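You operate a simulated robot arm through the tools that you are given. There is no shell and no other tool. Be economical: measure what you need, move in short steps, check, and stop when the job is done.

You are at the controls of a simulated robot arm. One attempt, no reset.

TASK
Tick OK on the card for lot 34 and file it in the card box.
Fine: one dot with the marker, in that box alone; marker back in its holder, lid shut, other cards unmarked, where they lie. Where these are worked on the way, their far stop is far enough and under half their travel is too little: card box lid.
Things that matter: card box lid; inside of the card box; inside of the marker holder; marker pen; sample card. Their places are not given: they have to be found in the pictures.

The check looks at the end state, three seconds after you hand in, the way a careful person would. Anything else that was tipped, shoved, dropped, spilled or broken makes it a failure. Lids that push on must go on centred and level and be pressed home; caps that screw on are set level and turned clockwise until they are tight.

THE ROBOT
A 6-joint arm with a two-finger parallel gripper, fixed in place. Base frame: the origin is at the foot of the arm, x ahead of it, y to its left, z up; the work surface is at about z = 800. Units: mm, rad, N and s.
With the tool pointing down near the work surface it reaches from about 260 to 680 mm from the base axis. Its first joint turns from -1.152 to 1.152 rad. Payload 2.9 kg.
The TCP is the grasp point between the finger pads, 30 mm short of the fingertips. In the tool frame z runs along the fingers and y along their closing line. Largest opening 110 mm; finger width 20, thickness 10; the body of the gripper, 48 by 112 mm, starts 55 mm behind the TCP.
Orientation is that of the tool frame in the base frame, as [roll, pitch, yaw] about the fixed x, y, z axes, in that order (R = Rz(yaw) Ry(pitch) Rx(roll)). With the fingers straight down and closing along the base's y, the tool's x points along the base's -x, its y along +y and its z along -z.

THE INTERFACE
- The arm moves only by the tool arm_command. Its arguments are lists of equal length, an entry for each row: "offset": the shift along the base's x, y, z in mm, a list of three; "turn": the turn, a rotation vector about the base's x, y, z in rad, a list of three; "jaw": the gripper command, from -1 (shut) to 1 (fully open), values between in proportion. In form: {"offset": [[dx, dy, dz], ...], "turn": [[rx, ry, rz], ...], "jaw": [jaw, ...]}. A call has 1 to 12 rows; each row is the pose to reach, as a shift and turn from the pose commanded when the call began. A row lasts 0.2 s, in which the tool goes at most 50 mm and 0.15 rad; a call with a longer step from one row to the next is refused whole, and so is a gripper value outside its range. A pose out of reach is approached as far as the arm can. The call stops where the force on the tool passes 70 N (or 10 N more than at its start, if that is more) or the arm is blocked; 0.2 s more then pass. Each finger travels about 108 mm/s and halts on what it meets, pressing with about 31 N; the grip force reading is that of the motor and also rises with nothing between the fingers. The clock runs only during rows and for 0.2 s after the last one: add rows that repeat a pose to give the fingers time. The reply holds the time, the measured pose of the TCP, the force on the tool along the base axes, the opening and the grip force, in the units named above and with some noise, with the torque about the TCP (base axes, N m) and any sound that the robot's microphone picked up, and new pictures: "pictures" is both (left out), scene, wrist or none.
- Cameras (640 x 400 px; columns grow to the right, rows downward): "scene" is fixed at [90.5, 468.5, 1377.6]; the picture's right is [-0.44, -0.90, 0.00], its down [-0.56, 0.27, -0.79] and it looks along [0.71, -0.35, -0.62] (base axes); focal length 348 px, centre (320, 200). "wrist" rides on the gripper at [72, 17, -103] in the tool frame; the picture's right is [-0.23, 0.97, 0.00], its down [-0.76, -0.18, -0.62] and it looks along [-0.61, -0.14, 0.78] (tool axes); focal length 222 px, centre (320, 200).
- locate(camera, pixels): there is no depth. For up to 12 entries [column, row, z] of the newest picture of that camera ("zoom" is the newest enlarged one), the place [x, y] in the base frame at which the ray of that pixel passes the height z, good to about 2 mm, but the place of the scene camera against the robot may be out by one fixed shift of up to 18 mm in any direction. The clock stands still meanwhile.
- close_up(camera, box): a new picture of the part [left, top, right, bottom] of that camera's present view, enlarged. The clock stands still meanwhile.
- close_job(): hands the job in; it is judged then, once.

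Keep the steps short. Do not move on a guess: measure, check each grasp and each placing, and mend mistakes. In all there are 80 turns and 200 pictures (those below and enlarged ones count). Leave the gripper open and the arm clear of the work at the hand-in unless told otherwise, and finish with a single line.

The tools are called after "Call:" by a JSON object that holds its "name" and its "arguments". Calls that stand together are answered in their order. arm_command: Moves the arm, as the interface text tells. Its arguments: {"type":"object","properties":{"offset":{"type":"array"},"turn":{"type":"array"},"jaw":{"type":"array"},"pictures":{"type":"string","enum":["both","scene","wrist","none"]}},"required":["offset","turn","jaw"]} The other tools are called the same way: locate (camera, pixels) gives the place at which the rays of pixels pass given heights; close_up (camera, box) takes an enlarged picture of a part of a camera's view; close_job () hands the job in.

At the start:

```text
clock: 0.0
position: [417.6, 211.1, 1117.1]
tool_rot: [-3.14, 0.0, 3.142]
wrist_force: [0.6, 0.3, -0.5]
torque: [-0.04, -0.02, -0.01]
finger_gap: 109.9
grip_force: 0.1
```

scene: 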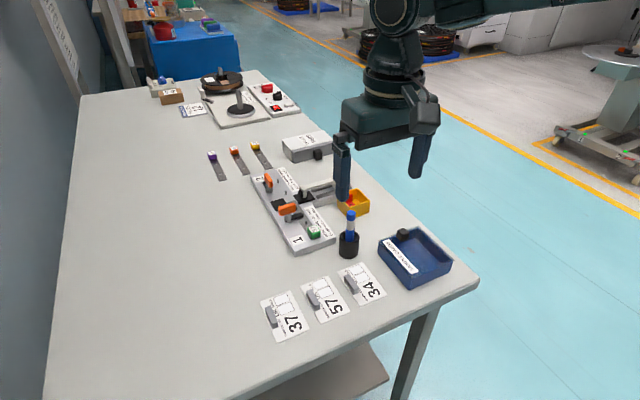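
wrist: 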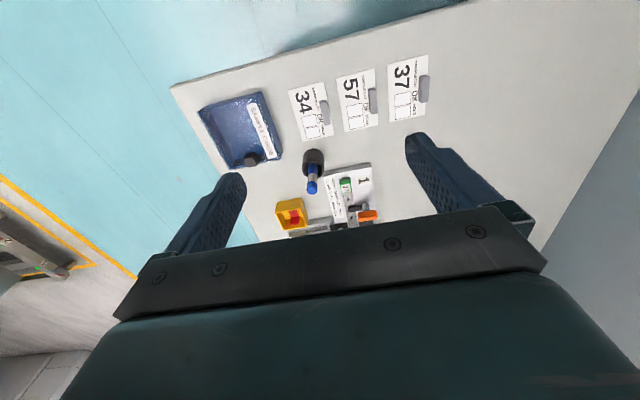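

I see the three cards, the marker in a dark holder at about (349,240) and a blue box at about (415,258). I'll enlarge those areas first.

Call:
{"name": "close_up", "arguments": {"camera": "scene", "box": [320, 190, 480, 310]}}

Call:
{"name": "close_up", "arguments": {"camera": "wrist", "box": [180, 50, 440, 210]}}

Call:
{"name": "locate", "arguments": {"camera": "wrist", "pixels": [[199, 108, 800], [262, 91, 800], [283, 152, 800], [230, 168, 800], [250, 158, 830], [312, 172, 800], [312, 190, 900], [289, 91, 800], [324, 82, 800], [334, 134, 800], [301, 141, 800], [324, 112, 800]]}}

```text
3.33 times, centred on (400, 250) of scene
```

zoom: 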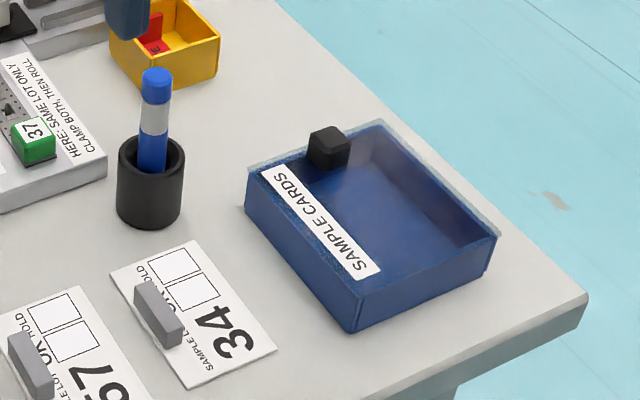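

```text
2.46 times, centred on (310, 130) of wrist
```

zoom: 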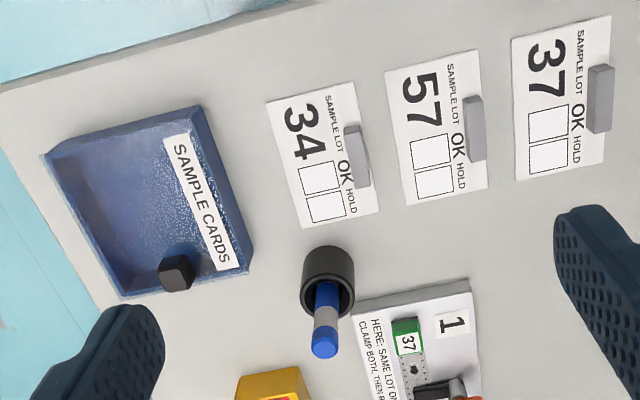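

```text
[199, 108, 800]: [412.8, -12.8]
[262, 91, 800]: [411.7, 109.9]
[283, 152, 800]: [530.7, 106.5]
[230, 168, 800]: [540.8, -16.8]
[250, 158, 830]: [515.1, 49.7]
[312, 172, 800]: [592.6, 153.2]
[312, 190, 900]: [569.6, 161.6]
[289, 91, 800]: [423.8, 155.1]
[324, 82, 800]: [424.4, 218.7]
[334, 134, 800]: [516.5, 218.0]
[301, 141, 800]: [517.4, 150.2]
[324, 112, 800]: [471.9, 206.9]
```

The box has a translucent lid with a black knob in the middle of its +x edge. I'll move to look at it from nearer, ahead of the arm.

Call:
{"name": "arm_command", "arguments": {"offset": [[-18, -26, -24], [-36, -52, -48], [-54, -78, -72], [-72, -104, -96], [-87, -131, -117], [-87, -131, -117]], "turn": [[0, 0, 0], [0, 0, 0], [0, 0, 0], [0, 0, 0], [0, 0, 0], [0, 0, 0]], "jaw": [1, 1, 1, 1, 1, 1]}}

```text
clock: 1.4
position: [330.6, 79.1, 1000.9]
tool_rot: [-3.14, 0.0, 3.14]
wrist_force: [-0.3, -0.7, -0.5]
torque: [0.0, 0.01, 0.01]
finger_gap: 109.9
grip_force: 0.1
```

scene: 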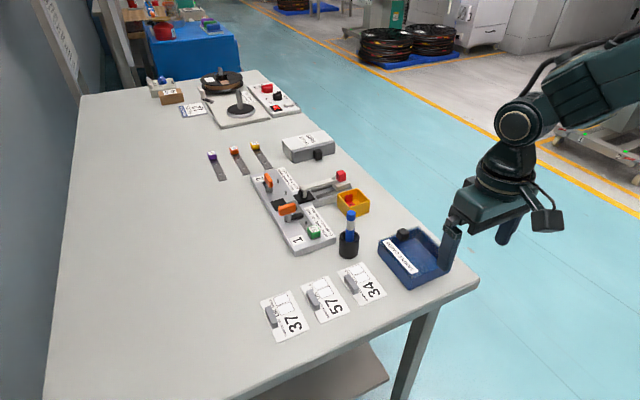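
wrist: 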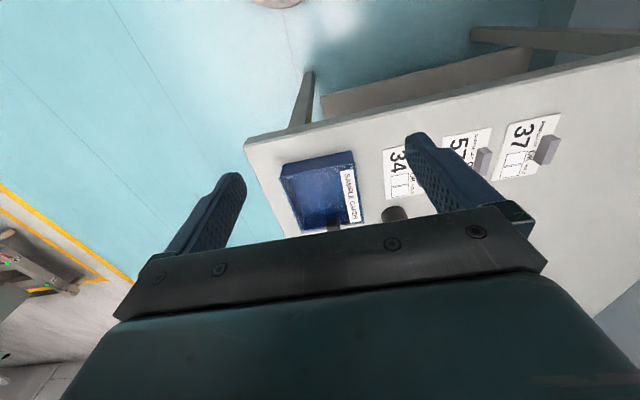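

The wrist view is best nearly straight below the camera, in its upper half. I'll move to (480, 48, 980) to look down on the lid.

Call:
{"name": "arm_command", "arguments": {"offset": [[40, -8, -4], [80, -16, -8], [115, -24, -12], [150, -31, -20], [150, -31, -20]], "turn": [[0, 0, 0], [0, 0, 0], [0, 0, 0], [0, 0, 0], [0, 0, 0]], "jaw": [1, 1, 1, 1, 1], "pictures": "wrist"}}

Call:
{"name": "close_up", "arguments": {"camera": "wrist", "box": [200, 0, 460, 200]}}

```text
clock: 2.6
position: [481.0, 49.2, 980.2]
tool_rot: [-3.14, -0.001, 3.14]
wrist_force: [0.3, -0.5, 0.7]
torque: [0.04, 0.0, 0.0]
finger_gap: 109.8
grip_force: 0.0
```

wrist: 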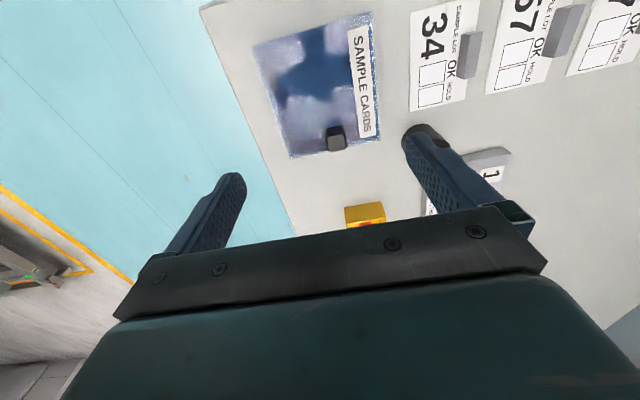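

```text
2.00 times, centred on (330, 100) of wrist
```

zoom: 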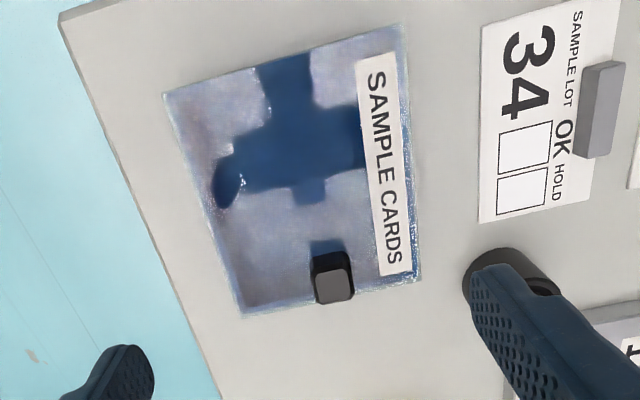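

I'll measure the lid corners and knob at several heights in both cameras to get the height and the scene camera's shift.

Call:
{"name": "locate", "arguments": {"camera": "zoom", "pixels": [[163, 95, 830], [403, 25, 830], [420, 280, 830], [240, 318, 830], [163, 95, 840], [403, 25, 840], [420, 280, 840], [240, 318, 840], [338, 284, 855], [338, 284, 850]]}}

Call:
{"name": "locate", "arguments": {"camera": "scene", "pixels": [[408, 273, 800], [441, 264, 800], [382, 240, 830], [415, 220, 830], [444, 247, 830], [410, 268, 830], [382, 240, 840], [415, 220, 840], [444, 247, 840], [402, 233, 850]]}}

Call:
{"name": "close_up", "arguments": {"camera": "scene", "box": [370, 215, 460, 295]}}

```text
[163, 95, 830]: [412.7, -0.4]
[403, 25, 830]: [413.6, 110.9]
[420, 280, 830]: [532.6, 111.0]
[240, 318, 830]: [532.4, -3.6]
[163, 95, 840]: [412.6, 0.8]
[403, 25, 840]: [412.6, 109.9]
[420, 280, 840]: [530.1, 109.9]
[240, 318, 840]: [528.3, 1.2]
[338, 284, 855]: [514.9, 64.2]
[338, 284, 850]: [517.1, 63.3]
```

```text
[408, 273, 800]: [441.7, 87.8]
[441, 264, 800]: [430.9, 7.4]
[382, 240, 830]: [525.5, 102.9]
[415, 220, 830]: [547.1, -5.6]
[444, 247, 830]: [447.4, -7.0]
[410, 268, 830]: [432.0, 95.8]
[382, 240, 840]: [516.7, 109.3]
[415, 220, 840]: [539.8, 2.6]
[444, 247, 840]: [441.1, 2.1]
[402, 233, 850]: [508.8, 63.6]
```

```text
5.00 times, centred on (415, 255) of scene
```

zoom: 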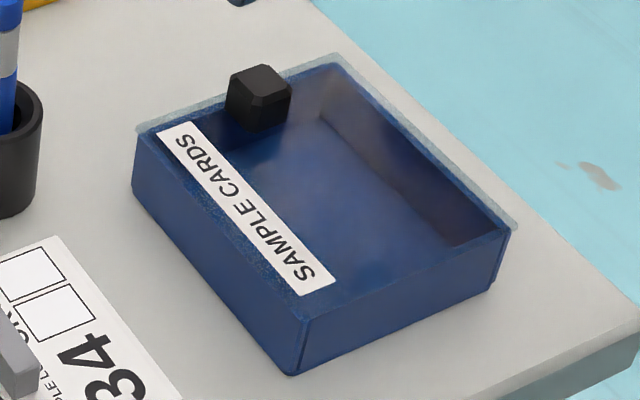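

The lid's plate is thin and at about z 835-840. Next I'll look at card 34 and the marker from above.

Call:
{"name": "arm_command", "arguments": {"offset": [[0, 30, 15], [0, 70, 20], [0, 110, 20], [0, 110, 20]], "turn": [[0, 0, 0], [0, 0, 0], [0, 0, 0], [0, 0, 0]], "jaw": [1, 1, 1, 1], "pictures": "wrist"}}

Call:
{"name": "close_up", "arguments": {"camera": "wrist", "box": [240, 0, 480, 200]}}

Call:
{"name": "close_up", "arguments": {"camera": "scene", "box": [320, 200, 400, 310]}}

Call:
{"name": "locate", "arguments": {"camera": "scene", "pixels": [[351, 213, 900], [351, 213, 920], [351, 213, 940], [348, 258, 800], [349, 236, 840], [349, 236, 850]]}}

```text
clock: 3.6
position: [481.7, 160.2, 1001.0]
tool_rot: [-3.141, 0.001, 3.141]
wrist_force: [1.0, 0.3, -0.1]
torque: [-0.01, 0.03, -0.01]
finger_gap: 110.0
grip_force: 0.0
```

wrist: 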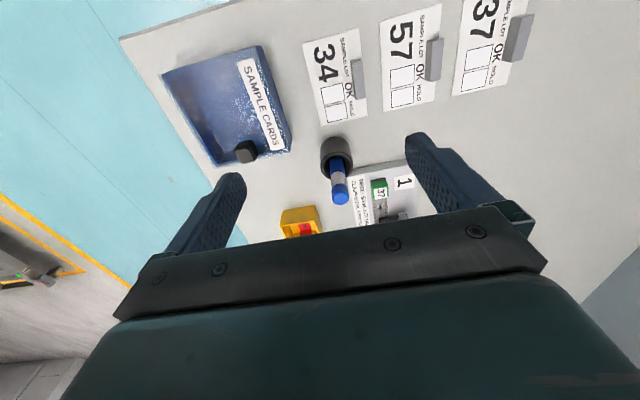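

```text
2.00 times, centred on (360, 100) of wrist
```

zoom: 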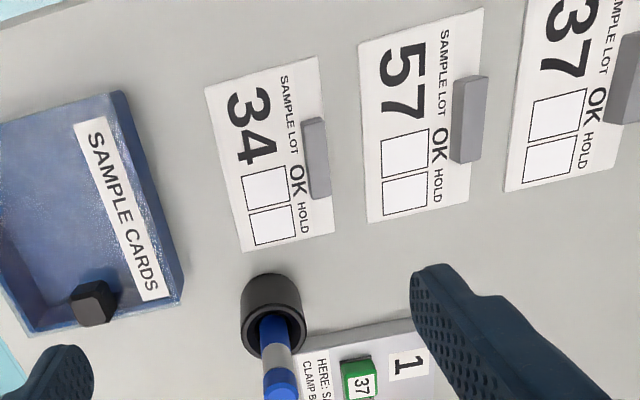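

```text
3.64 times, centred on (360, 255) of scene
```

zoom: 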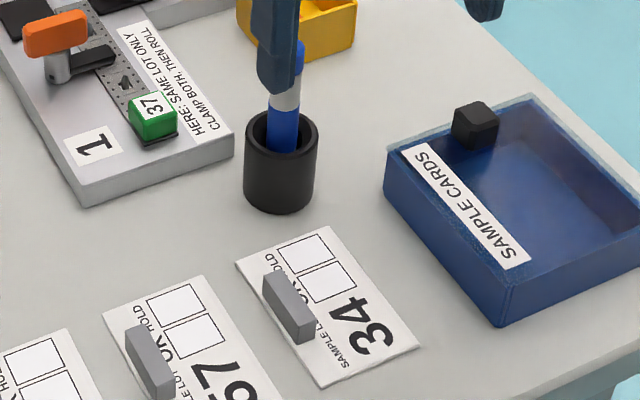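

```text
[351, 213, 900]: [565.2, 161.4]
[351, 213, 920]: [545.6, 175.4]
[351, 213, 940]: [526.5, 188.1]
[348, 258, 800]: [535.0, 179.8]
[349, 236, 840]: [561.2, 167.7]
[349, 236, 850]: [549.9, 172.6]
```

Call:
{"name": "locate", "arguments": {"camera": "wrist", "pixels": [[341, 197, 880], [341, 197, 900], [341, 197, 920], [338, 159, 840], [338, 159, 850], [333, 143, 800], [372, 94, 800], [376, 121, 800], [367, 84, 800]]}}

Call:
{"name": "close_up", "arguments": {"camera": "wrist", "box": [300, 20, 380, 130]}}

Call:
{"name": "close_up", "arguments": {"camera": "wrist", "box": [310, 125, 370, 210]}}

```text
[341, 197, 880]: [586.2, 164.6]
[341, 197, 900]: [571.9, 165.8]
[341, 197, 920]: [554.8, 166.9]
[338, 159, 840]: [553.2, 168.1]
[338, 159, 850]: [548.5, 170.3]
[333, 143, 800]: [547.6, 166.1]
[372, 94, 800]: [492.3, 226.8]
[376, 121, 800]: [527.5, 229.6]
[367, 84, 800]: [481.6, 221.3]
```

```text
3.64 times, centred on (340, 75) of wrist
```

zoom: 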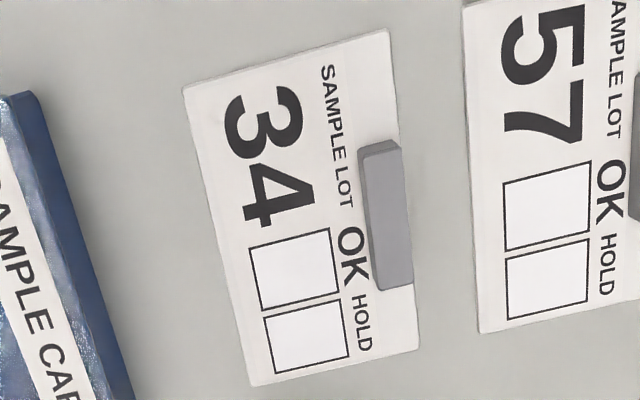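

```text
4.71 times, centred on (340, 168) of wrist
```

zoom: 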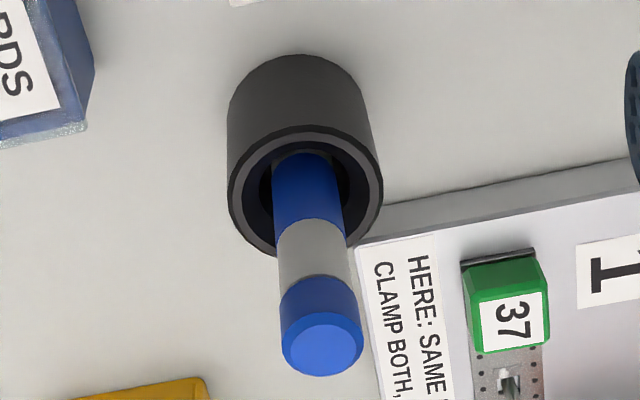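

OK is the −x box on card 34. Now I'll put the camera straight above the pen to fix its x,y without needing its height.

Call:
{"name": "arm_command", "arguments": {"offset": [[40, 0, 10], [80, -4, 20], [120, -6, 20], [150, -8, 20], [150, -8, 20]], "turn": [[0, 0, 0], [0, 0, 0], [0, 0, 0], [0, 0, 0], [0, 0, 0]], "jaw": [1, 1, 1, 1, 1]}}

Call:
{"name": "close_up", "arguments": {"camera": "wrist", "box": [270, 0, 430, 100]}}

```text
clock: 4.8
position: [630.7, 150.7, 1019.4]
tool_rot: [3.141, -0.001, 3.141]
wrist_force: [0.0, -0.1, 0.0]
torque: [0.02, -0.03, 0.02]
finger_gap: 109.9
grip_force: 0.0
```

scene: 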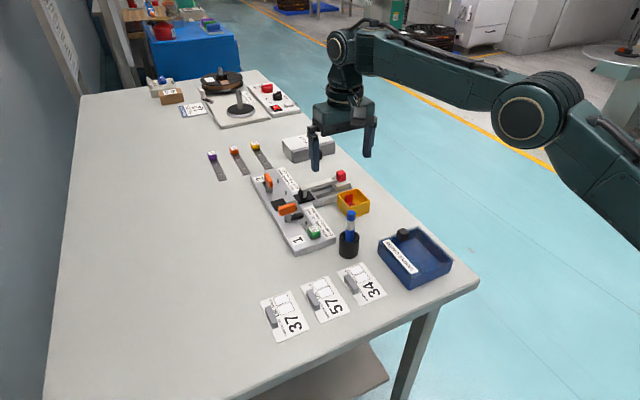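
wrist: 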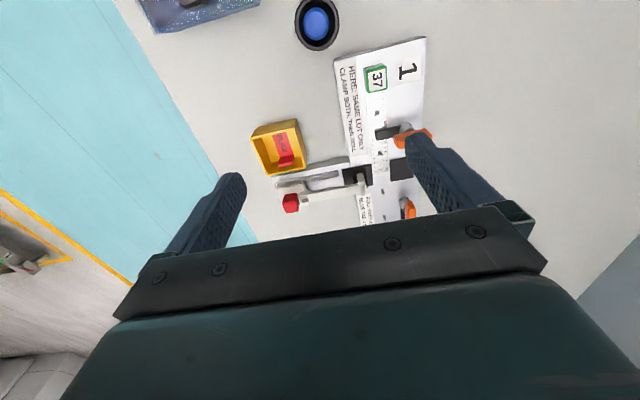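

```text
4.00 times, centred on (350, 50) of wrist
```

zoom: 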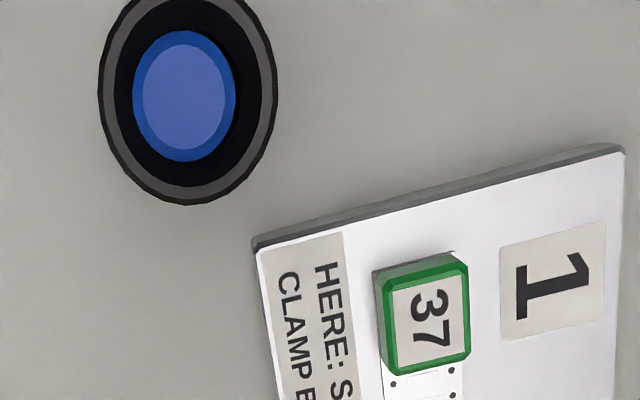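

Call:
{"name": "locate", "arguments": {"camera": "zoom", "pixels": [[186, 95, 900], [186, 95, 920], [188, 97, 845], [134, 95, 910], [236, 95, 910], [100, 95, 840], [277, 95, 840], [188, 203, 840], [188, 203, 850], [424, 315, 820]]}}

```text
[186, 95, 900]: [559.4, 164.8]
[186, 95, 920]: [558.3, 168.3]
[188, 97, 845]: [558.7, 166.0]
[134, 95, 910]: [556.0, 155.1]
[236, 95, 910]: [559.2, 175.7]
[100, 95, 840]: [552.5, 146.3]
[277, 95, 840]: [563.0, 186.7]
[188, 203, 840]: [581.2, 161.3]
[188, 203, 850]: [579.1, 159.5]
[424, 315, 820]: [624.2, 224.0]
```

The pen stands upright at (559, 166.5), about 20 mm thick. Its top is at about z 917 and the holder rim at about 843. I'll go above it, lower with a 60 mm opening to z 885, and check before gripping.

Call:
{"name": "arm_command", "arguments": {"offset": [[-36, 8, 0], [-71.7, 15.8, -15], [-71.7, 15.8, -45], [-71.7, 15.8, -75], [-71.7, 15.8, -105], [-71.7, 15.8, -134], [-71.7, 15.8, -134]], "turn": [[0, 0, 0], [0, 0, 0], [0, 0, 0], [0, 0, 0], [0, 0, 0], [0, 0, 0], [0, 0, 0]], "jaw": [0.5, 0.1, 0.1, 0.1, 0.1, 0.1, 0.1]}}

Call:
{"name": "close_up", "arguments": {"camera": "scene", "box": [290, 150, 420, 270]}}

```text
clock: 6.4
position: [559.0, 166.9, 887.0]
tool_rot: [-3.139, 0.0, -3.141]
wrist_force: [0.0, 0.0, 0.8]
torque: [-0.04, -0.02, -0.02]
finger_gap: 60.7
grip_force: 0.1
```

scene: 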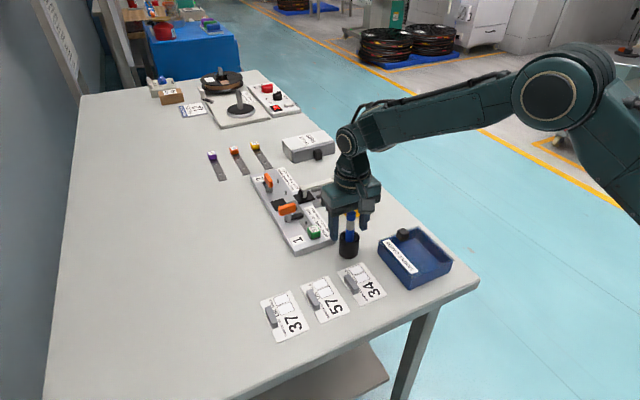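
wrist: 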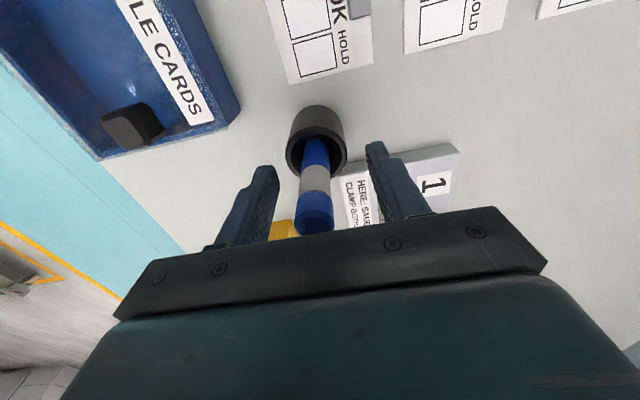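

```text
3.33 times, centred on (355, 210) of scene
```

zoom: 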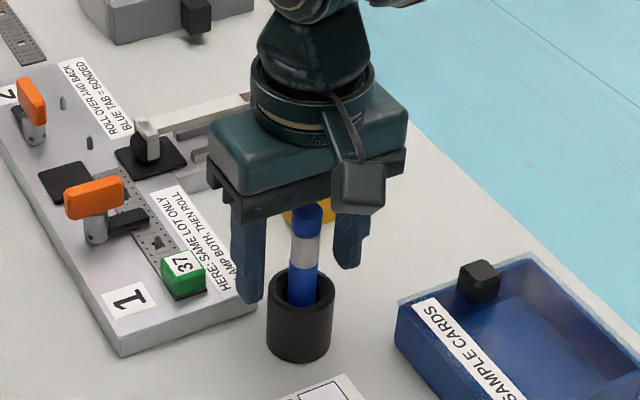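

The pen is between the fingers. I'll close on it.

Call:
{"name": "arm_command", "arguments": {"offset": [[0, 0, 0], [0, 0, 0], [0, 0, 0]], "turn": [[0, 0, 0], [0, 0, 0], [0, 0, 0]], "jaw": [-0.5, -1, -1], "pictures": "wrist"}}

```text
clock: 7.2
position: [559.7, 168.0, 886.0]
tool_rot: [-3.141, 0.0, 3.141]
wrist_force: [-0.5, -0.1, 0.7]
torque: [-0.04, 0.06, 0.04]
finger_gap: 17.0
grip_force: 30.7
```

wrist: 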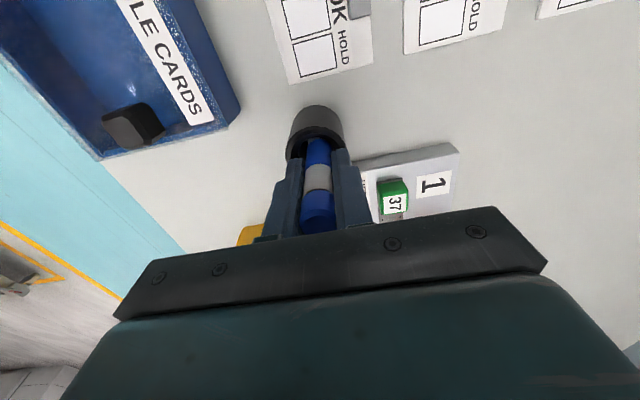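

Gripped at a 17 mm gap. I'll lift straight up 90 mm and look at the tip.

Call:
{"name": "arm_command", "arguments": {"offset": [[0, 0, 20], [0, 0, 45], [0, 0, 70], [0, 0, 95], [0, 0, 95]], "turn": [[0, 0, 0], [0, 0, 0], [0, 0, 0], [0, 0, 0], [0, 0, 0]], "jaw": [-1, -1, -1, -1, -1]}}

Call:
{"name": "close_up", "arguments": {"camera": "scene", "box": [290, 150, 420, 270]}}

Call:
{"name": "close_up", "arguments": {"camera": "wrist", "box": [240, 0, 440, 240]}}

```text
clock: 8.4
position: [560.3, 167.0, 980.4]
tool_rot: [-3.141, 0.0, 3.141]
wrist_force: [0.0, -1.2, -0.8]
torque: [0.0, 0.02, 0.0]
finger_gap: 16.5
grip_force: 30.4
```

scene: 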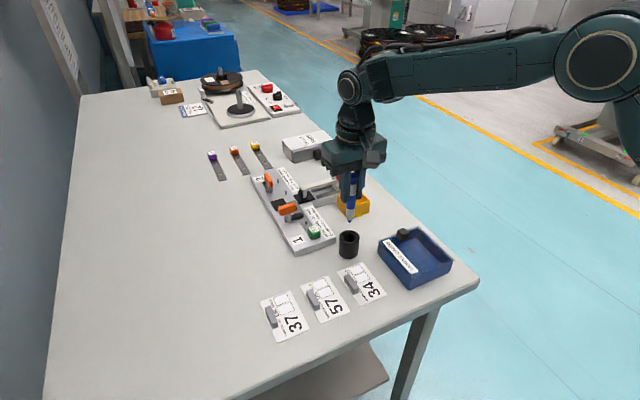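
wrist: 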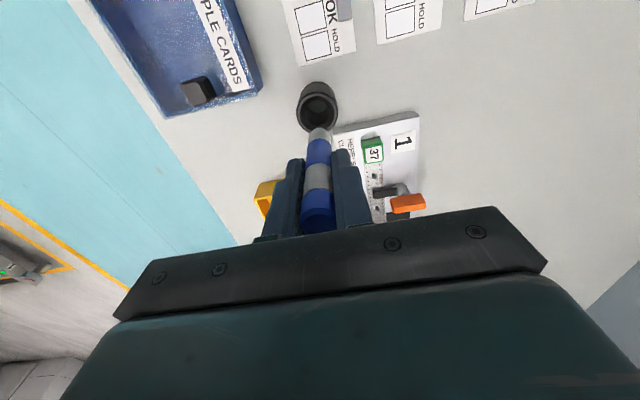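

```text
3.33 times, centred on (355, 210) of scene
```

zoom: 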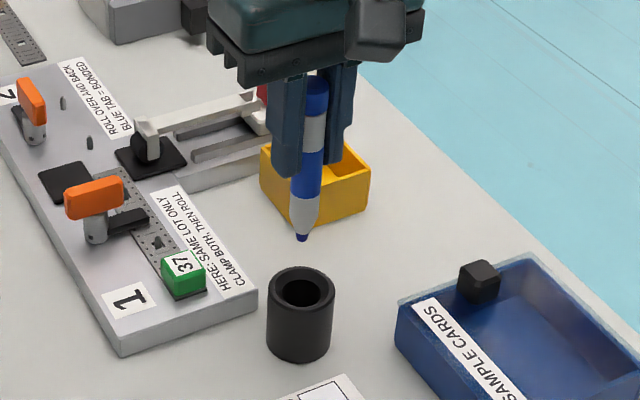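

```text
1.67 times, centred on (340, 120) of wrist
```

zoom: 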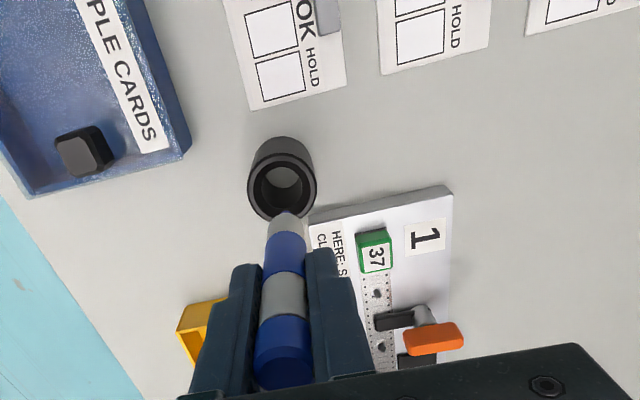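

The tip is clear. I'll measure the tip height with both cameras and the scene's shift, using the holder at a known place.

Call:
{"name": "locate", "arguments": {"camera": "scene", "pixels": [[349, 236.5, 843], [349.6, 222, 880], [349.6, 222, 890], [349.6, 222, 900], [349, 257, 800]]}}

Call:
{"name": "locate", "arguments": {"camera": "zoom", "pixels": [[285, 212, 880], [285, 212, 890], [285, 212, 900], [271, 27, 801], [245, 10, 801], [296, 6, 801], [251, 55, 801], [301, 48, 801], [258, 101, 801], [308, 94, 801]]}}

Call:
{"name": "close_up", "arguments": {"camera": "wrist", "box": [290, 90, 350, 150]}}

```text
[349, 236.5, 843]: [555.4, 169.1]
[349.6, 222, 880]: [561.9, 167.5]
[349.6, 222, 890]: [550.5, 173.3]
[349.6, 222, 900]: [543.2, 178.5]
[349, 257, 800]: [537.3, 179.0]
```

```text
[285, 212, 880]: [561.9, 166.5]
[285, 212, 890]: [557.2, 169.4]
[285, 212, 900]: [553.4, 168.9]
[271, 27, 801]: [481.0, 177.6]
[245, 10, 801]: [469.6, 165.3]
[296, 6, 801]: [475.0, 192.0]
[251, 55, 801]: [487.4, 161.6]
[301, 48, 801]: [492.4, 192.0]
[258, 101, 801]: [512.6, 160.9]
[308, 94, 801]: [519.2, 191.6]
```

```text
6.67 times, centred on (320, 120) of wrist
```

zoom: 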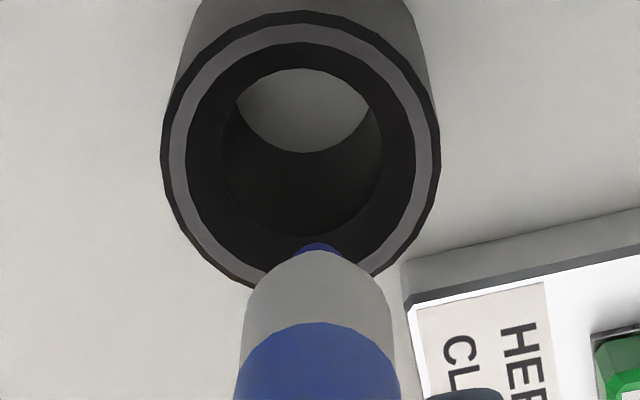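

I'll carry the pen over the OK box at (480, 177), lower to TCP 915, and check the alignment in both pictures.

Call:
{"name": "arm_command", "arguments": {"offset": [[-40, 5, 0], [-80, 10, 0], [-80, 10, -30], [-80, 10, -65], [-80, 10, -65]], "turn": [[0, 0, 0], [0, 0, 0], [0, 0, 0], [0, 0, 0], [0, 0, 0]], "jaw": [-1, -1, -1, -1, -1], "pictures": "none"}}

Call:
{"name": "close_up", "arguments": {"camera": "scene", "box": [330, 230, 400, 310]}}

Call:
{"name": "close_up", "arguments": {"camera": "wrist", "box": [270, 70, 400, 170]}}

```text
clock: 9.6
position: [479.7, 176.7, 916.3]
tool_rot: [-3.141, -0.001, 3.141]
wrist_force: [-0.3, 0.1, -1.2]
torque: [-0.02, -0.01, -0.01]
finger_gap: 16.8
grip_force: 30.3
```

```text
5.00 times, centred on (365, 270) of scene
```

zoom: 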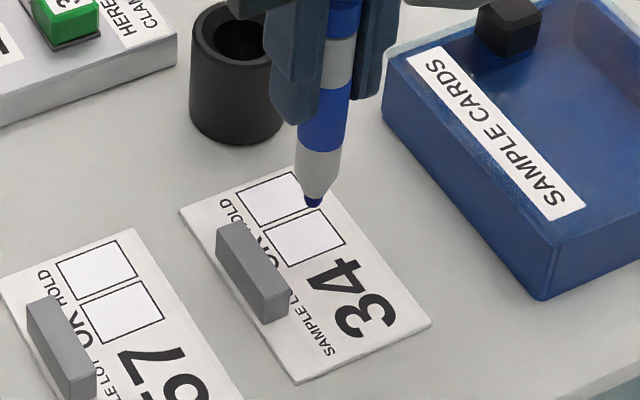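

```text
4.00 times, centred on (335, 120) of wrist
```

zoom: 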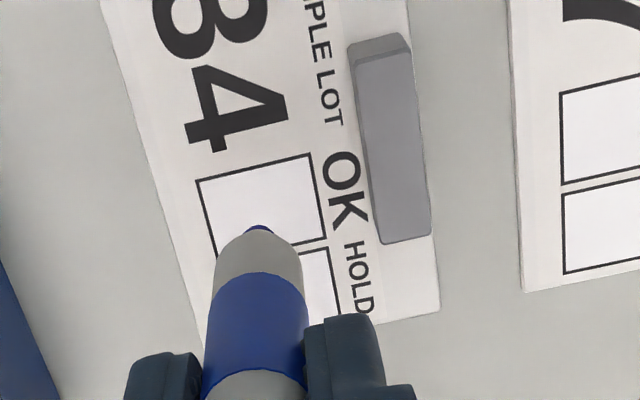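

Call:
{"name": "locate", "arguments": {"camera": "zoom", "pixels": [[196, 180, 801], [310, 153, 801], [328, 241, 801], [263, 209, 801], [257, 228, 801], [257, 228, 820], [257, 228, 830], [346, 195, 801], [395, 240, 801]]}}

Call:
{"name": "locate", "arguments": {"camera": "scene", "pixels": [[361.0, 247.6, 801], [363.6, 256.2, 801], [363.6, 256.2, 820], [363.6, 256.2, 830]]}}

```text
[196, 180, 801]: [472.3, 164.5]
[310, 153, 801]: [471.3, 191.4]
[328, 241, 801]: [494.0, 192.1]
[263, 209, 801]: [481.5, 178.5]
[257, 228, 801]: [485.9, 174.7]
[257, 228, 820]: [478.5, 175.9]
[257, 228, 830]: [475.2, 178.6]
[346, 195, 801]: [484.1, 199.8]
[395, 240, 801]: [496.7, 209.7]
```

```text
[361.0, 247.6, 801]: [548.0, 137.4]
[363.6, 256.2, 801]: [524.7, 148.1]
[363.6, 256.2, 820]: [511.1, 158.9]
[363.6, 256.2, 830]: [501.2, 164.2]
```

The OK box spans x 471–494 and y 164–192. I'll shift to (482, 178) and lower 10 mm, then look again.

Call:
{"name": "arm_command", "arguments": {"offset": [[2.3, 1.3, 0], [2.3, 1.3, -5], [2.3, 1.3, -10], [2.3, 1.3, -10]], "turn": [[0, 0, 0], [0, 0, 0], [0, 0, 0], [0, 0, 0]], "jaw": [-1, -1, -1, -1], "pictures": "none"}}

Call:
{"name": "close_up", "arguments": {"camera": "scene", "box": [330, 230, 400, 310]}}

Call:
{"name": "close_up", "arguments": {"camera": "wrist", "box": [270, 70, 400, 170]}}

```text
clock: 10.6
position: [481.0, 179.5, 906.6]
tool_rot: [-3.141, 0.0, -3.141]
wrist_force: [0.4, 0.2, -0.6]
torque: [-0.03, -0.03, -0.02]
finger_gap: 17.0
grip_force: 30.7
```

```text
5.00 times, centred on (365, 270) of scene
```

zoom: 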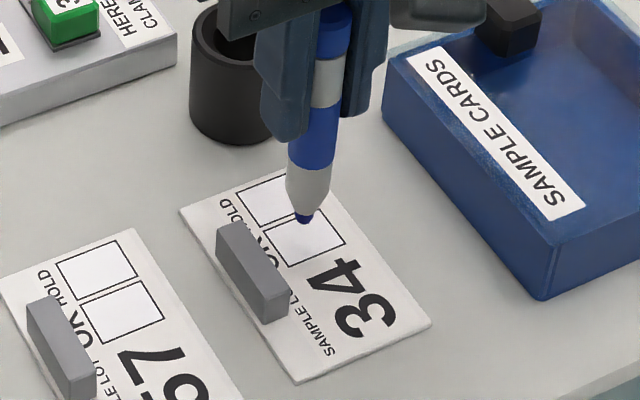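

```text
4.00 times, centred on (335, 120) of wrist
```

zoom: 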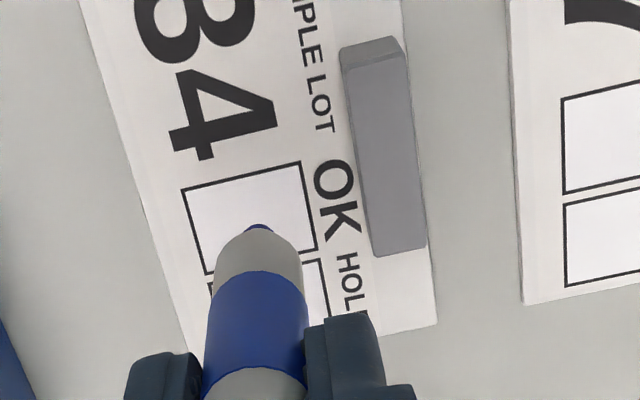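

The tip still has roughly 10 mm to go by the scene view. I'll lower 6 mm.

Call:
{"name": "arm_command", "arguments": {"offset": [[0.5, -0.5, -3], [0.5, -0.5, -6], [0.5, -0.5, -6]], "turn": [[0, 0, 0], [0, 0, 0], [0, 0, 0]], "jaw": [-1, -1, -1], "pictures": "none"}}

Call:
{"name": "close_up", "arguments": {"camera": "scene", "box": [330, 230, 400, 310]}}

Call:
{"name": "close_up", "arguments": {"camera": "wrist", "box": [270, 70, 400, 170]}}

```text
clock: 11.4
position: [480.8, 178.1, 900.2]
tool_rot: [3.141, 0.002, 3.141]
wrist_force: [0.4, -0.9, 0.6]
torque: [-0.04, 0.04, 0.0]
finger_gap: 17.1
grip_force: 31.2
```

```text
5.00 times, centred on (365, 270) of scene
```

zoom: 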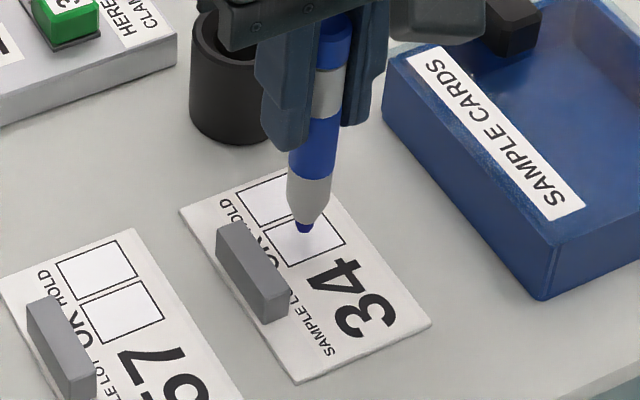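

```text
4.00 times, centred on (335, 120) of wrist
```

zoom: 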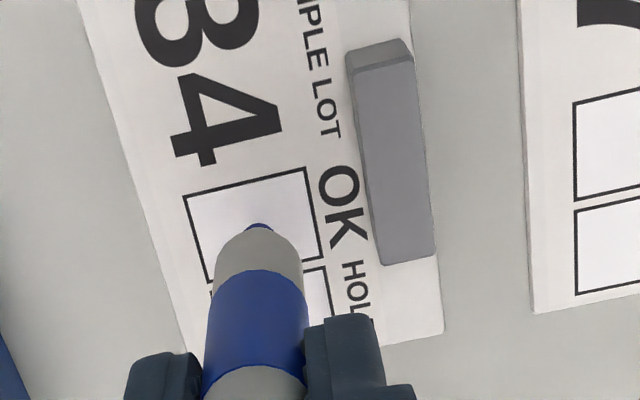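

About 4–5 mm left, and the tip is well centred. I'll lower 4 mm gently.

Call:
{"name": "arm_command", "arguments": {"offset": [[0, 0, -2], [0, 0, -3], [0, 0, -4]], "turn": [[0, 0, 0], [0, 0, 0], [0, 0, 0]], "jaw": [-1, -1, -1], "pictures": "none"}}

Call:
{"name": "close_up", "arguments": {"camera": "scene", "box": [340, 245, 380, 295]}}

```text
clock: 12.2
position: [482.0, 177.6, 896.6]
tool_rot: [-3.139, 0.0, -3.141]
wrist_force: [0.0, 0.6, -0.7]
torque: [-0.01, -0.03, -0.02]
finger_gap: 16.8
grip_force: 31.4
```

```text
8.00 times, centred on (360, 270) of scene
```

zoom: 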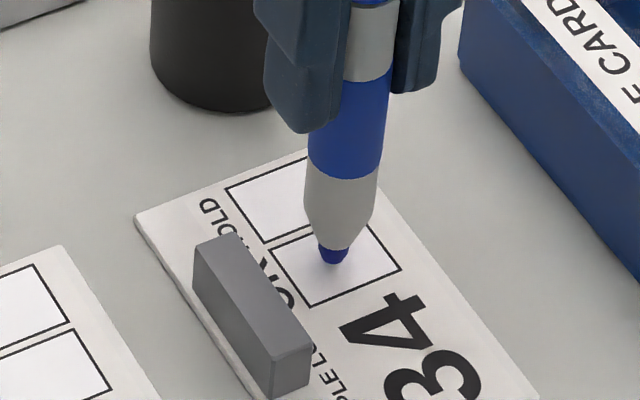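

The tip is almost at the paper. I'll lower 1.5 mm more, then read the force.

Call:
{"name": "arm_command", "arguments": {"offset": [[0, 0, -0.7], [0, 0, -1.5]], "turn": [[0, 0, 0], [0, 0, 0]], "jaw": [-1, -1], "pictures": "none"}}

Call:
{"name": "close_up", "arguments": {"camera": "scene", "box": [340, 245, 380, 295]}}

```text
clock: 12.8
position: [482.1, 178.3, 894.1]
tool_rot: [-3.14, 0.0, -3.141]
wrist_force: [0.5, -0.2, 0.0]
torque: [0.03, 0.0, 0.03]
finger_gap: 16.8
grip_force: 30.8
```

```text
8.00 times, centred on (360, 270) of scene
```

zoom: 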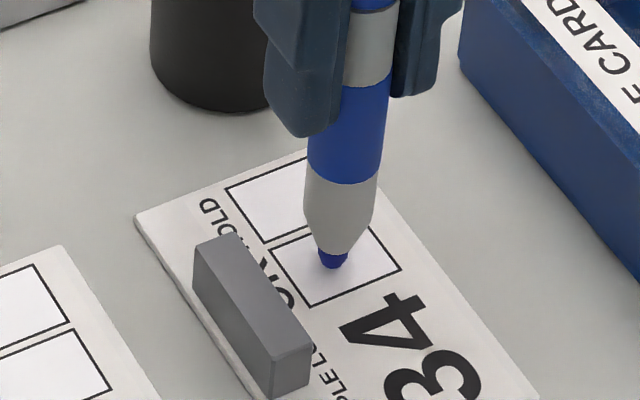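

No force yet. Another 1.5 mm.

Call:
{"name": "arm_command", "arguments": {"offset": [[0, 0, -0.7], [0, 0, -1.5]], "turn": [[0, 0, 0], [0, 0, 0]], "jaw": [-1, -1], "pictures": "none"}}

Call:
{"name": "close_up", "arguments": {"camera": "scene", "box": [340, 245, 380, 295]}}

```text
clock: 13.4
position: [481.6, 177.7, 892.9]
tool_rot: [3.141, -0.001, -3.141]
wrist_force: [-0.3, 0.3, -0.5]
torque: [-0.03, 0.0, 0.0]
finger_gap: 16.9
grip_force: 30.6
```

```text
8.00 times, centred on (360, 270) of scene
```

zoom: 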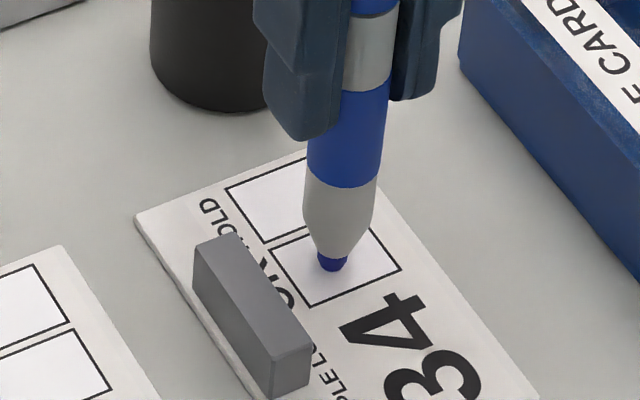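

Still free. I'll step down 2 mm at a time, reading the force.

Call:
{"name": "arm_command", "arguments": {"offset": [[0, 0, -1], [0, 0, -2]], "turn": [[0, 0, 0], [0, 0, 0]], "jaw": [-1, -1], "pictures": "none"}}

Call:
{"name": "close_up", "arguments": {"camera": "wrist", "box": [290, 90, 350, 150]}}

Call:
{"name": "close_up", "arguments": {"camera": "scene", "box": [340, 245, 380, 295]}}

```text
clock: 14.0
position: [481.5, 178.1, 893.3]
tool_rot: [3.139, 0.002, 3.141]
wrist_force: [-1.4, -0.9, 14.5]
torque: [-0.38, 0.18, -0.01]
finger_gap: 16.8
grip_force: 30.8
```

```text
6.67 times, centred on (320, 120) of wrist
```

zoom: 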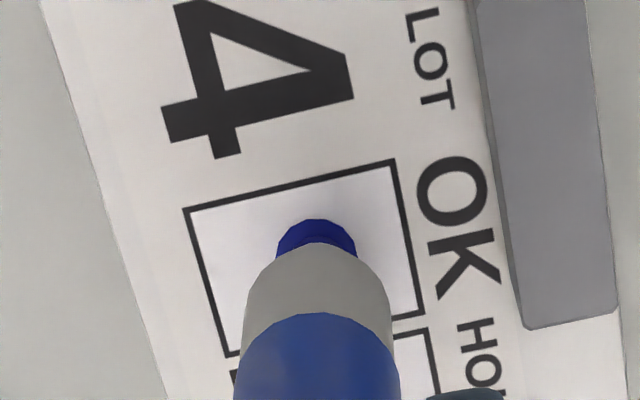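

```text
8.00 times, centred on (360, 270) of scene
```

zoom: 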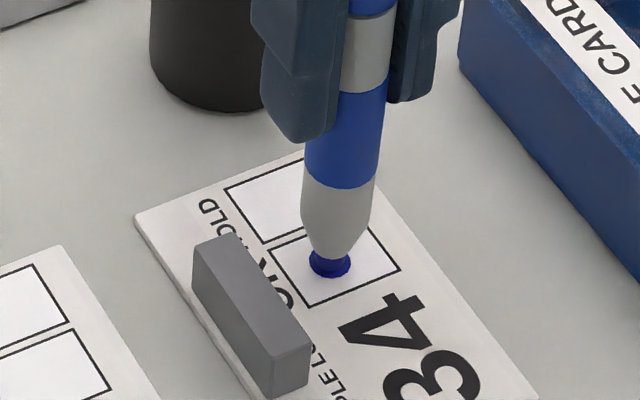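

Contact at 14.5 N, and a dot shows in the OK box. I'll lift straight up.

Call:
{"name": "arm_command", "arguments": {"offset": [[0, 0, 5], [0, 0, 30], [0, 0, 60], [0, 0, 90], [0, 0, 90]], "turn": [[0, 0, 0], [0, 0, 0], [0, 0, 0], [0, 0, 0], [0, 0, 0]], "jaw": [-1, -1, -1, -1, -1], "pictures": "none"}}

Call:
{"name": "close_up", "arguments": {"camera": "scene", "box": [330, 190, 410, 295]}}

Call:
{"name": "close_up", "arguments": {"camera": "wrist", "box": [240, 20, 440, 240]}}

```text
clock: 15.2
position: [480.9, 178.5, 980.5]
tool_rot: [3.141, 0.0, -3.142]
wrist_force: [0.0, 0.4, -0.8]
torque: [-0.02, 0.0, 0.01]
finger_gap: 17.1
grip_force: 30.9
```

```text
3.81 times, centred on (370, 242) of scene
```

zoom: 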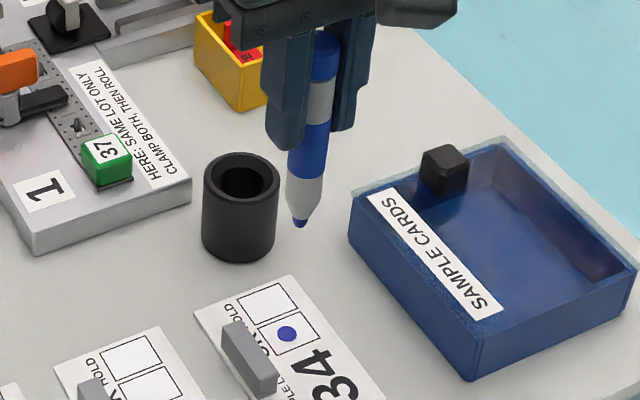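

```text
1.82 times, centred on (340, 130) of wrist
```

zoom: 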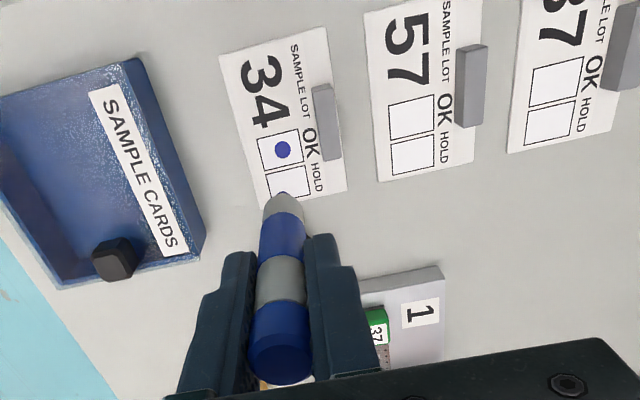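

One clean dot in OK. Now I'll carry the pen back over the holder, and lower it along the same path it came out.

Call:
{"name": "arm_command", "arguments": {"offset": [[40, -5, 5], [77.2, -10.8, 5], [77.2, -10.8, 5], [77.2, -10.8, -20], [77.2, -10.8, -40], [77.2, -10.8, -60]], "turn": [[0, 0, 0], [0, 0, 0], [0, 0, 0], [0, 0, 0], [0, 0, 0], [0, 0, 0]], "jaw": [-1, -1, -1, -1, -1, -1]}}

Call:
{"name": "close_up", "arguments": {"camera": "scene", "box": [310, 170, 390, 275]}}

```text
clock: 16.6
position: [558.6, 167.6, 921.1]
tool_rot: [3.141, 0.0, -3.14]
wrist_force: [0.2, 0.2, -0.4]
torque: [-0.02, 0.04, -0.04]
finger_gap: 16.7
grip_force: 31.3
```

scene: 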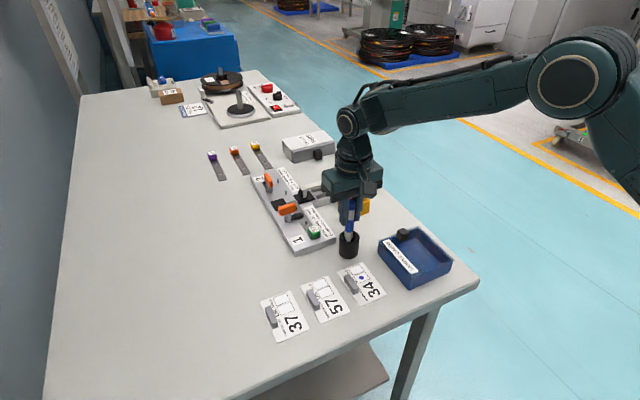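
wrist: 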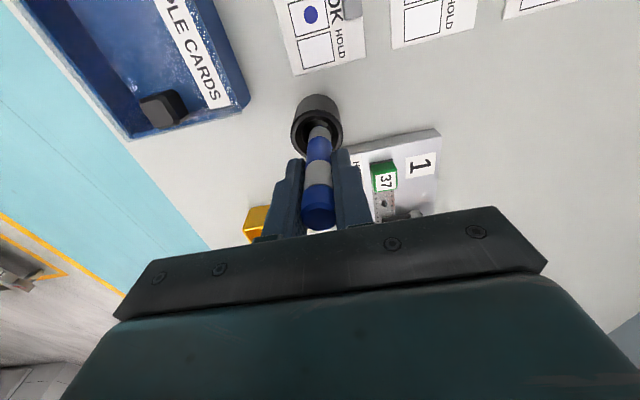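

```text
3.81 times, centred on (350, 222) of scene
```

zoom: 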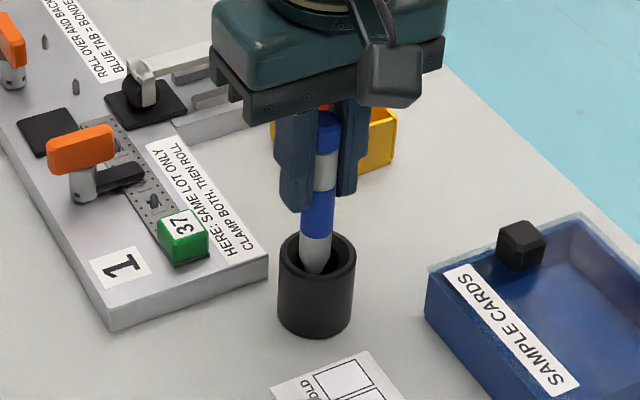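

The tip is entering the holder. I'll lower to TCP about 889 and watch the force.

Call:
{"name": "arm_command", "arguments": {"offset": [[0, 0, -12], [0, 0, -24], [0, 0, -30], [0, 0, -33]], "turn": [[0, 0, 0], [0, 0, 0], [0, 0, 0], [0, 0, 0]], "jaw": [-1, -1, -1, -1], "pictures": "none"}}

Call:
{"name": "close_up", "arguments": {"camera": "scene", "box": [310, 170, 390, 275]}}

```text
clock: 17.6
position: [559.6, 167.5, 890.2]
tool_rot: [3.139, 0.006, -3.141]
wrist_force: [-4.5, 0.3, 23.1]
torque: [0.36, 0.53, -0.05]
finger_gap: 16.7
grip_force: 31.6
```

```text
3.81 times, centred on (350, 222) of scene
```

zoom: 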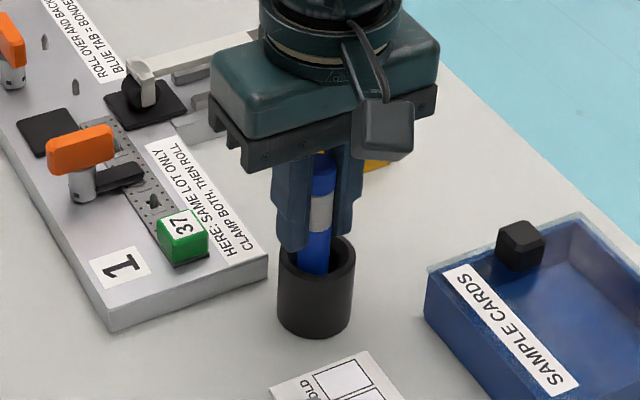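

The tip is on the holder floor (23 N). I'll ease up 2 mm and open to 60 mm.

Call:
{"name": "arm_command", "arguments": {"offset": [[0, 0, 2], [0, 0, 2], [0, 0, 2], [0, 0, 2]], "turn": [[0, 0, 0], [0, 0, 0], [0, 0, 0], [0, 0, 0]], "jaw": [-1, -0.4, 0.0, 0.1], "pictures": "wrist"}}

Call:
{"name": "close_up", "arguments": {"camera": "scene", "box": [310, 170, 390, 275]}}

```text
clock: 18.6
position: [558.1, 167.6, 888.8]
tool_rot: [-3.14, 0.0, 3.141]
wrist_force: [-0.7, 0.4, -0.5]
torque: [0.01, -0.04, 0.0]
finger_gap: 60.5
grip_force: 0.1
```

wrist: 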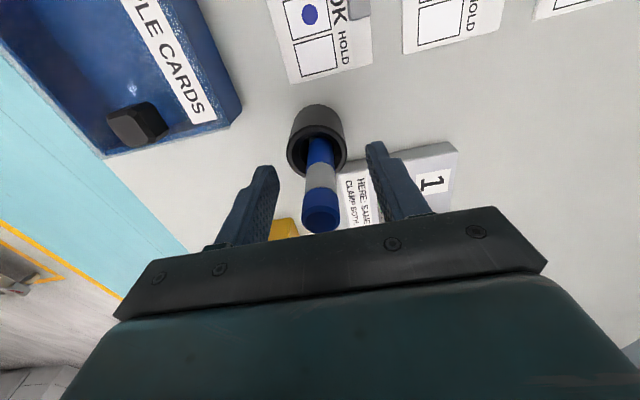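

```text
3.81 times, centred on (350, 222) of scene
```

zoom: 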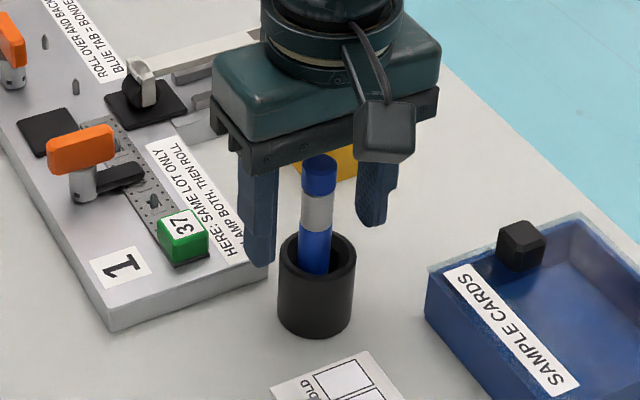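

The pen stands back in the holder. I'll rise clear, then put the camera straight above the knob to measure it.

Call:
{"name": "arm_command", "arguments": {"offset": [[0, 0, 30], [0, 0, 65], [0, 0, 100], [10, -40, 100], [20, -85, 95], [28, -128, 90], [28, -128, 90]], "turn": [[0, 0, 0], [0, 0, 0], [0, 0, 0], [0, 0, 0], [0, 0, 0], [0, 0, 0], [0, 0, 0]], "jaw": [0.1, 0.1, 0.1, 0.1, 0.1, 0.1, 0.1]}}

Call:
{"name": "close_up", "arguments": {"camera": "wrist", "box": [220, 0, 420, 140]}}

```text
clock: 20.2
position: [586.6, 38.6, 980.8]
tool_rot: [3.142, 0.0, 3.14]
wrist_force: [0.8, -0.1, 0.4]
torque: [0.04, -0.01, -0.01]
finger_gap: 60.5
grip_force: 0.1
```

scene: 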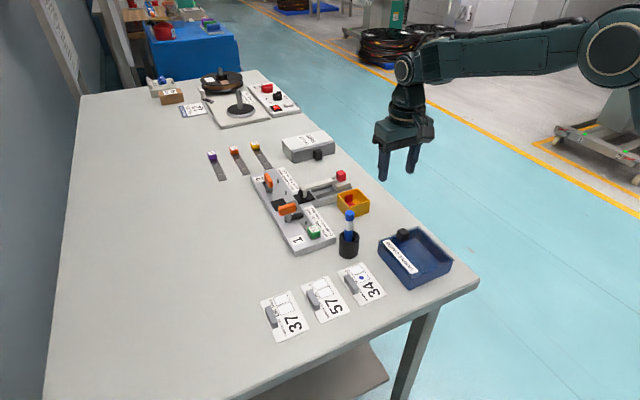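
wrist: 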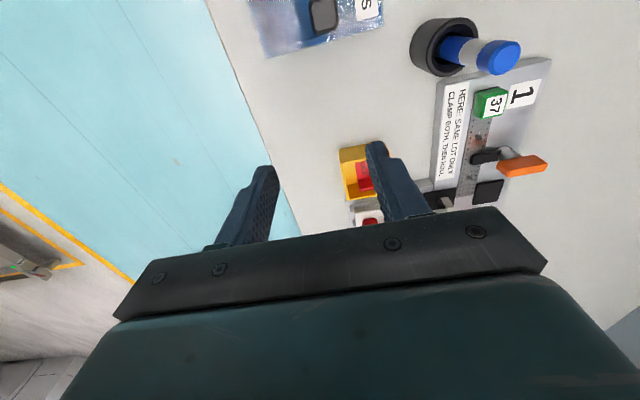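

```text
2.86 times, centred on (320, 70) of wrist
```

zoom: 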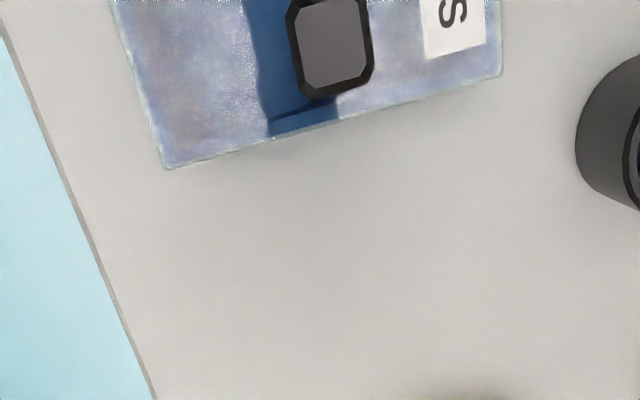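

Call:
{"name": "locate", "arguments": {"camera": "zoom", "pixels": [[330, 45, 860], [330, 45, 850], [295, 45, 855], [368, 45, 855], [330, 95, 850], [165, 169, 838], [503, 75, 838], [270, 136, 838], [336, 120, 838]]}}

Call:
{"name": "locate", "arguments": {"camera": "scene", "pixels": [[402, 231, 855], [402, 231, 865], [403, 239, 840], [403, 239, 835]]}}

```text
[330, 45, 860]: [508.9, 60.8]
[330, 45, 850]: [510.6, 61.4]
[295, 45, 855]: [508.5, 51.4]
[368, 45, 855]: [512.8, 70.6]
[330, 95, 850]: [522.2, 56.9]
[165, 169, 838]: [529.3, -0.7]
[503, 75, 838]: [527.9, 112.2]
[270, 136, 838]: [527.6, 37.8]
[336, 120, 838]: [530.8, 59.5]
```

```text
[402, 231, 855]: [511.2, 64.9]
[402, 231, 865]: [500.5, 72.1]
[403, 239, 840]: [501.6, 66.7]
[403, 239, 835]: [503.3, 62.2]
```

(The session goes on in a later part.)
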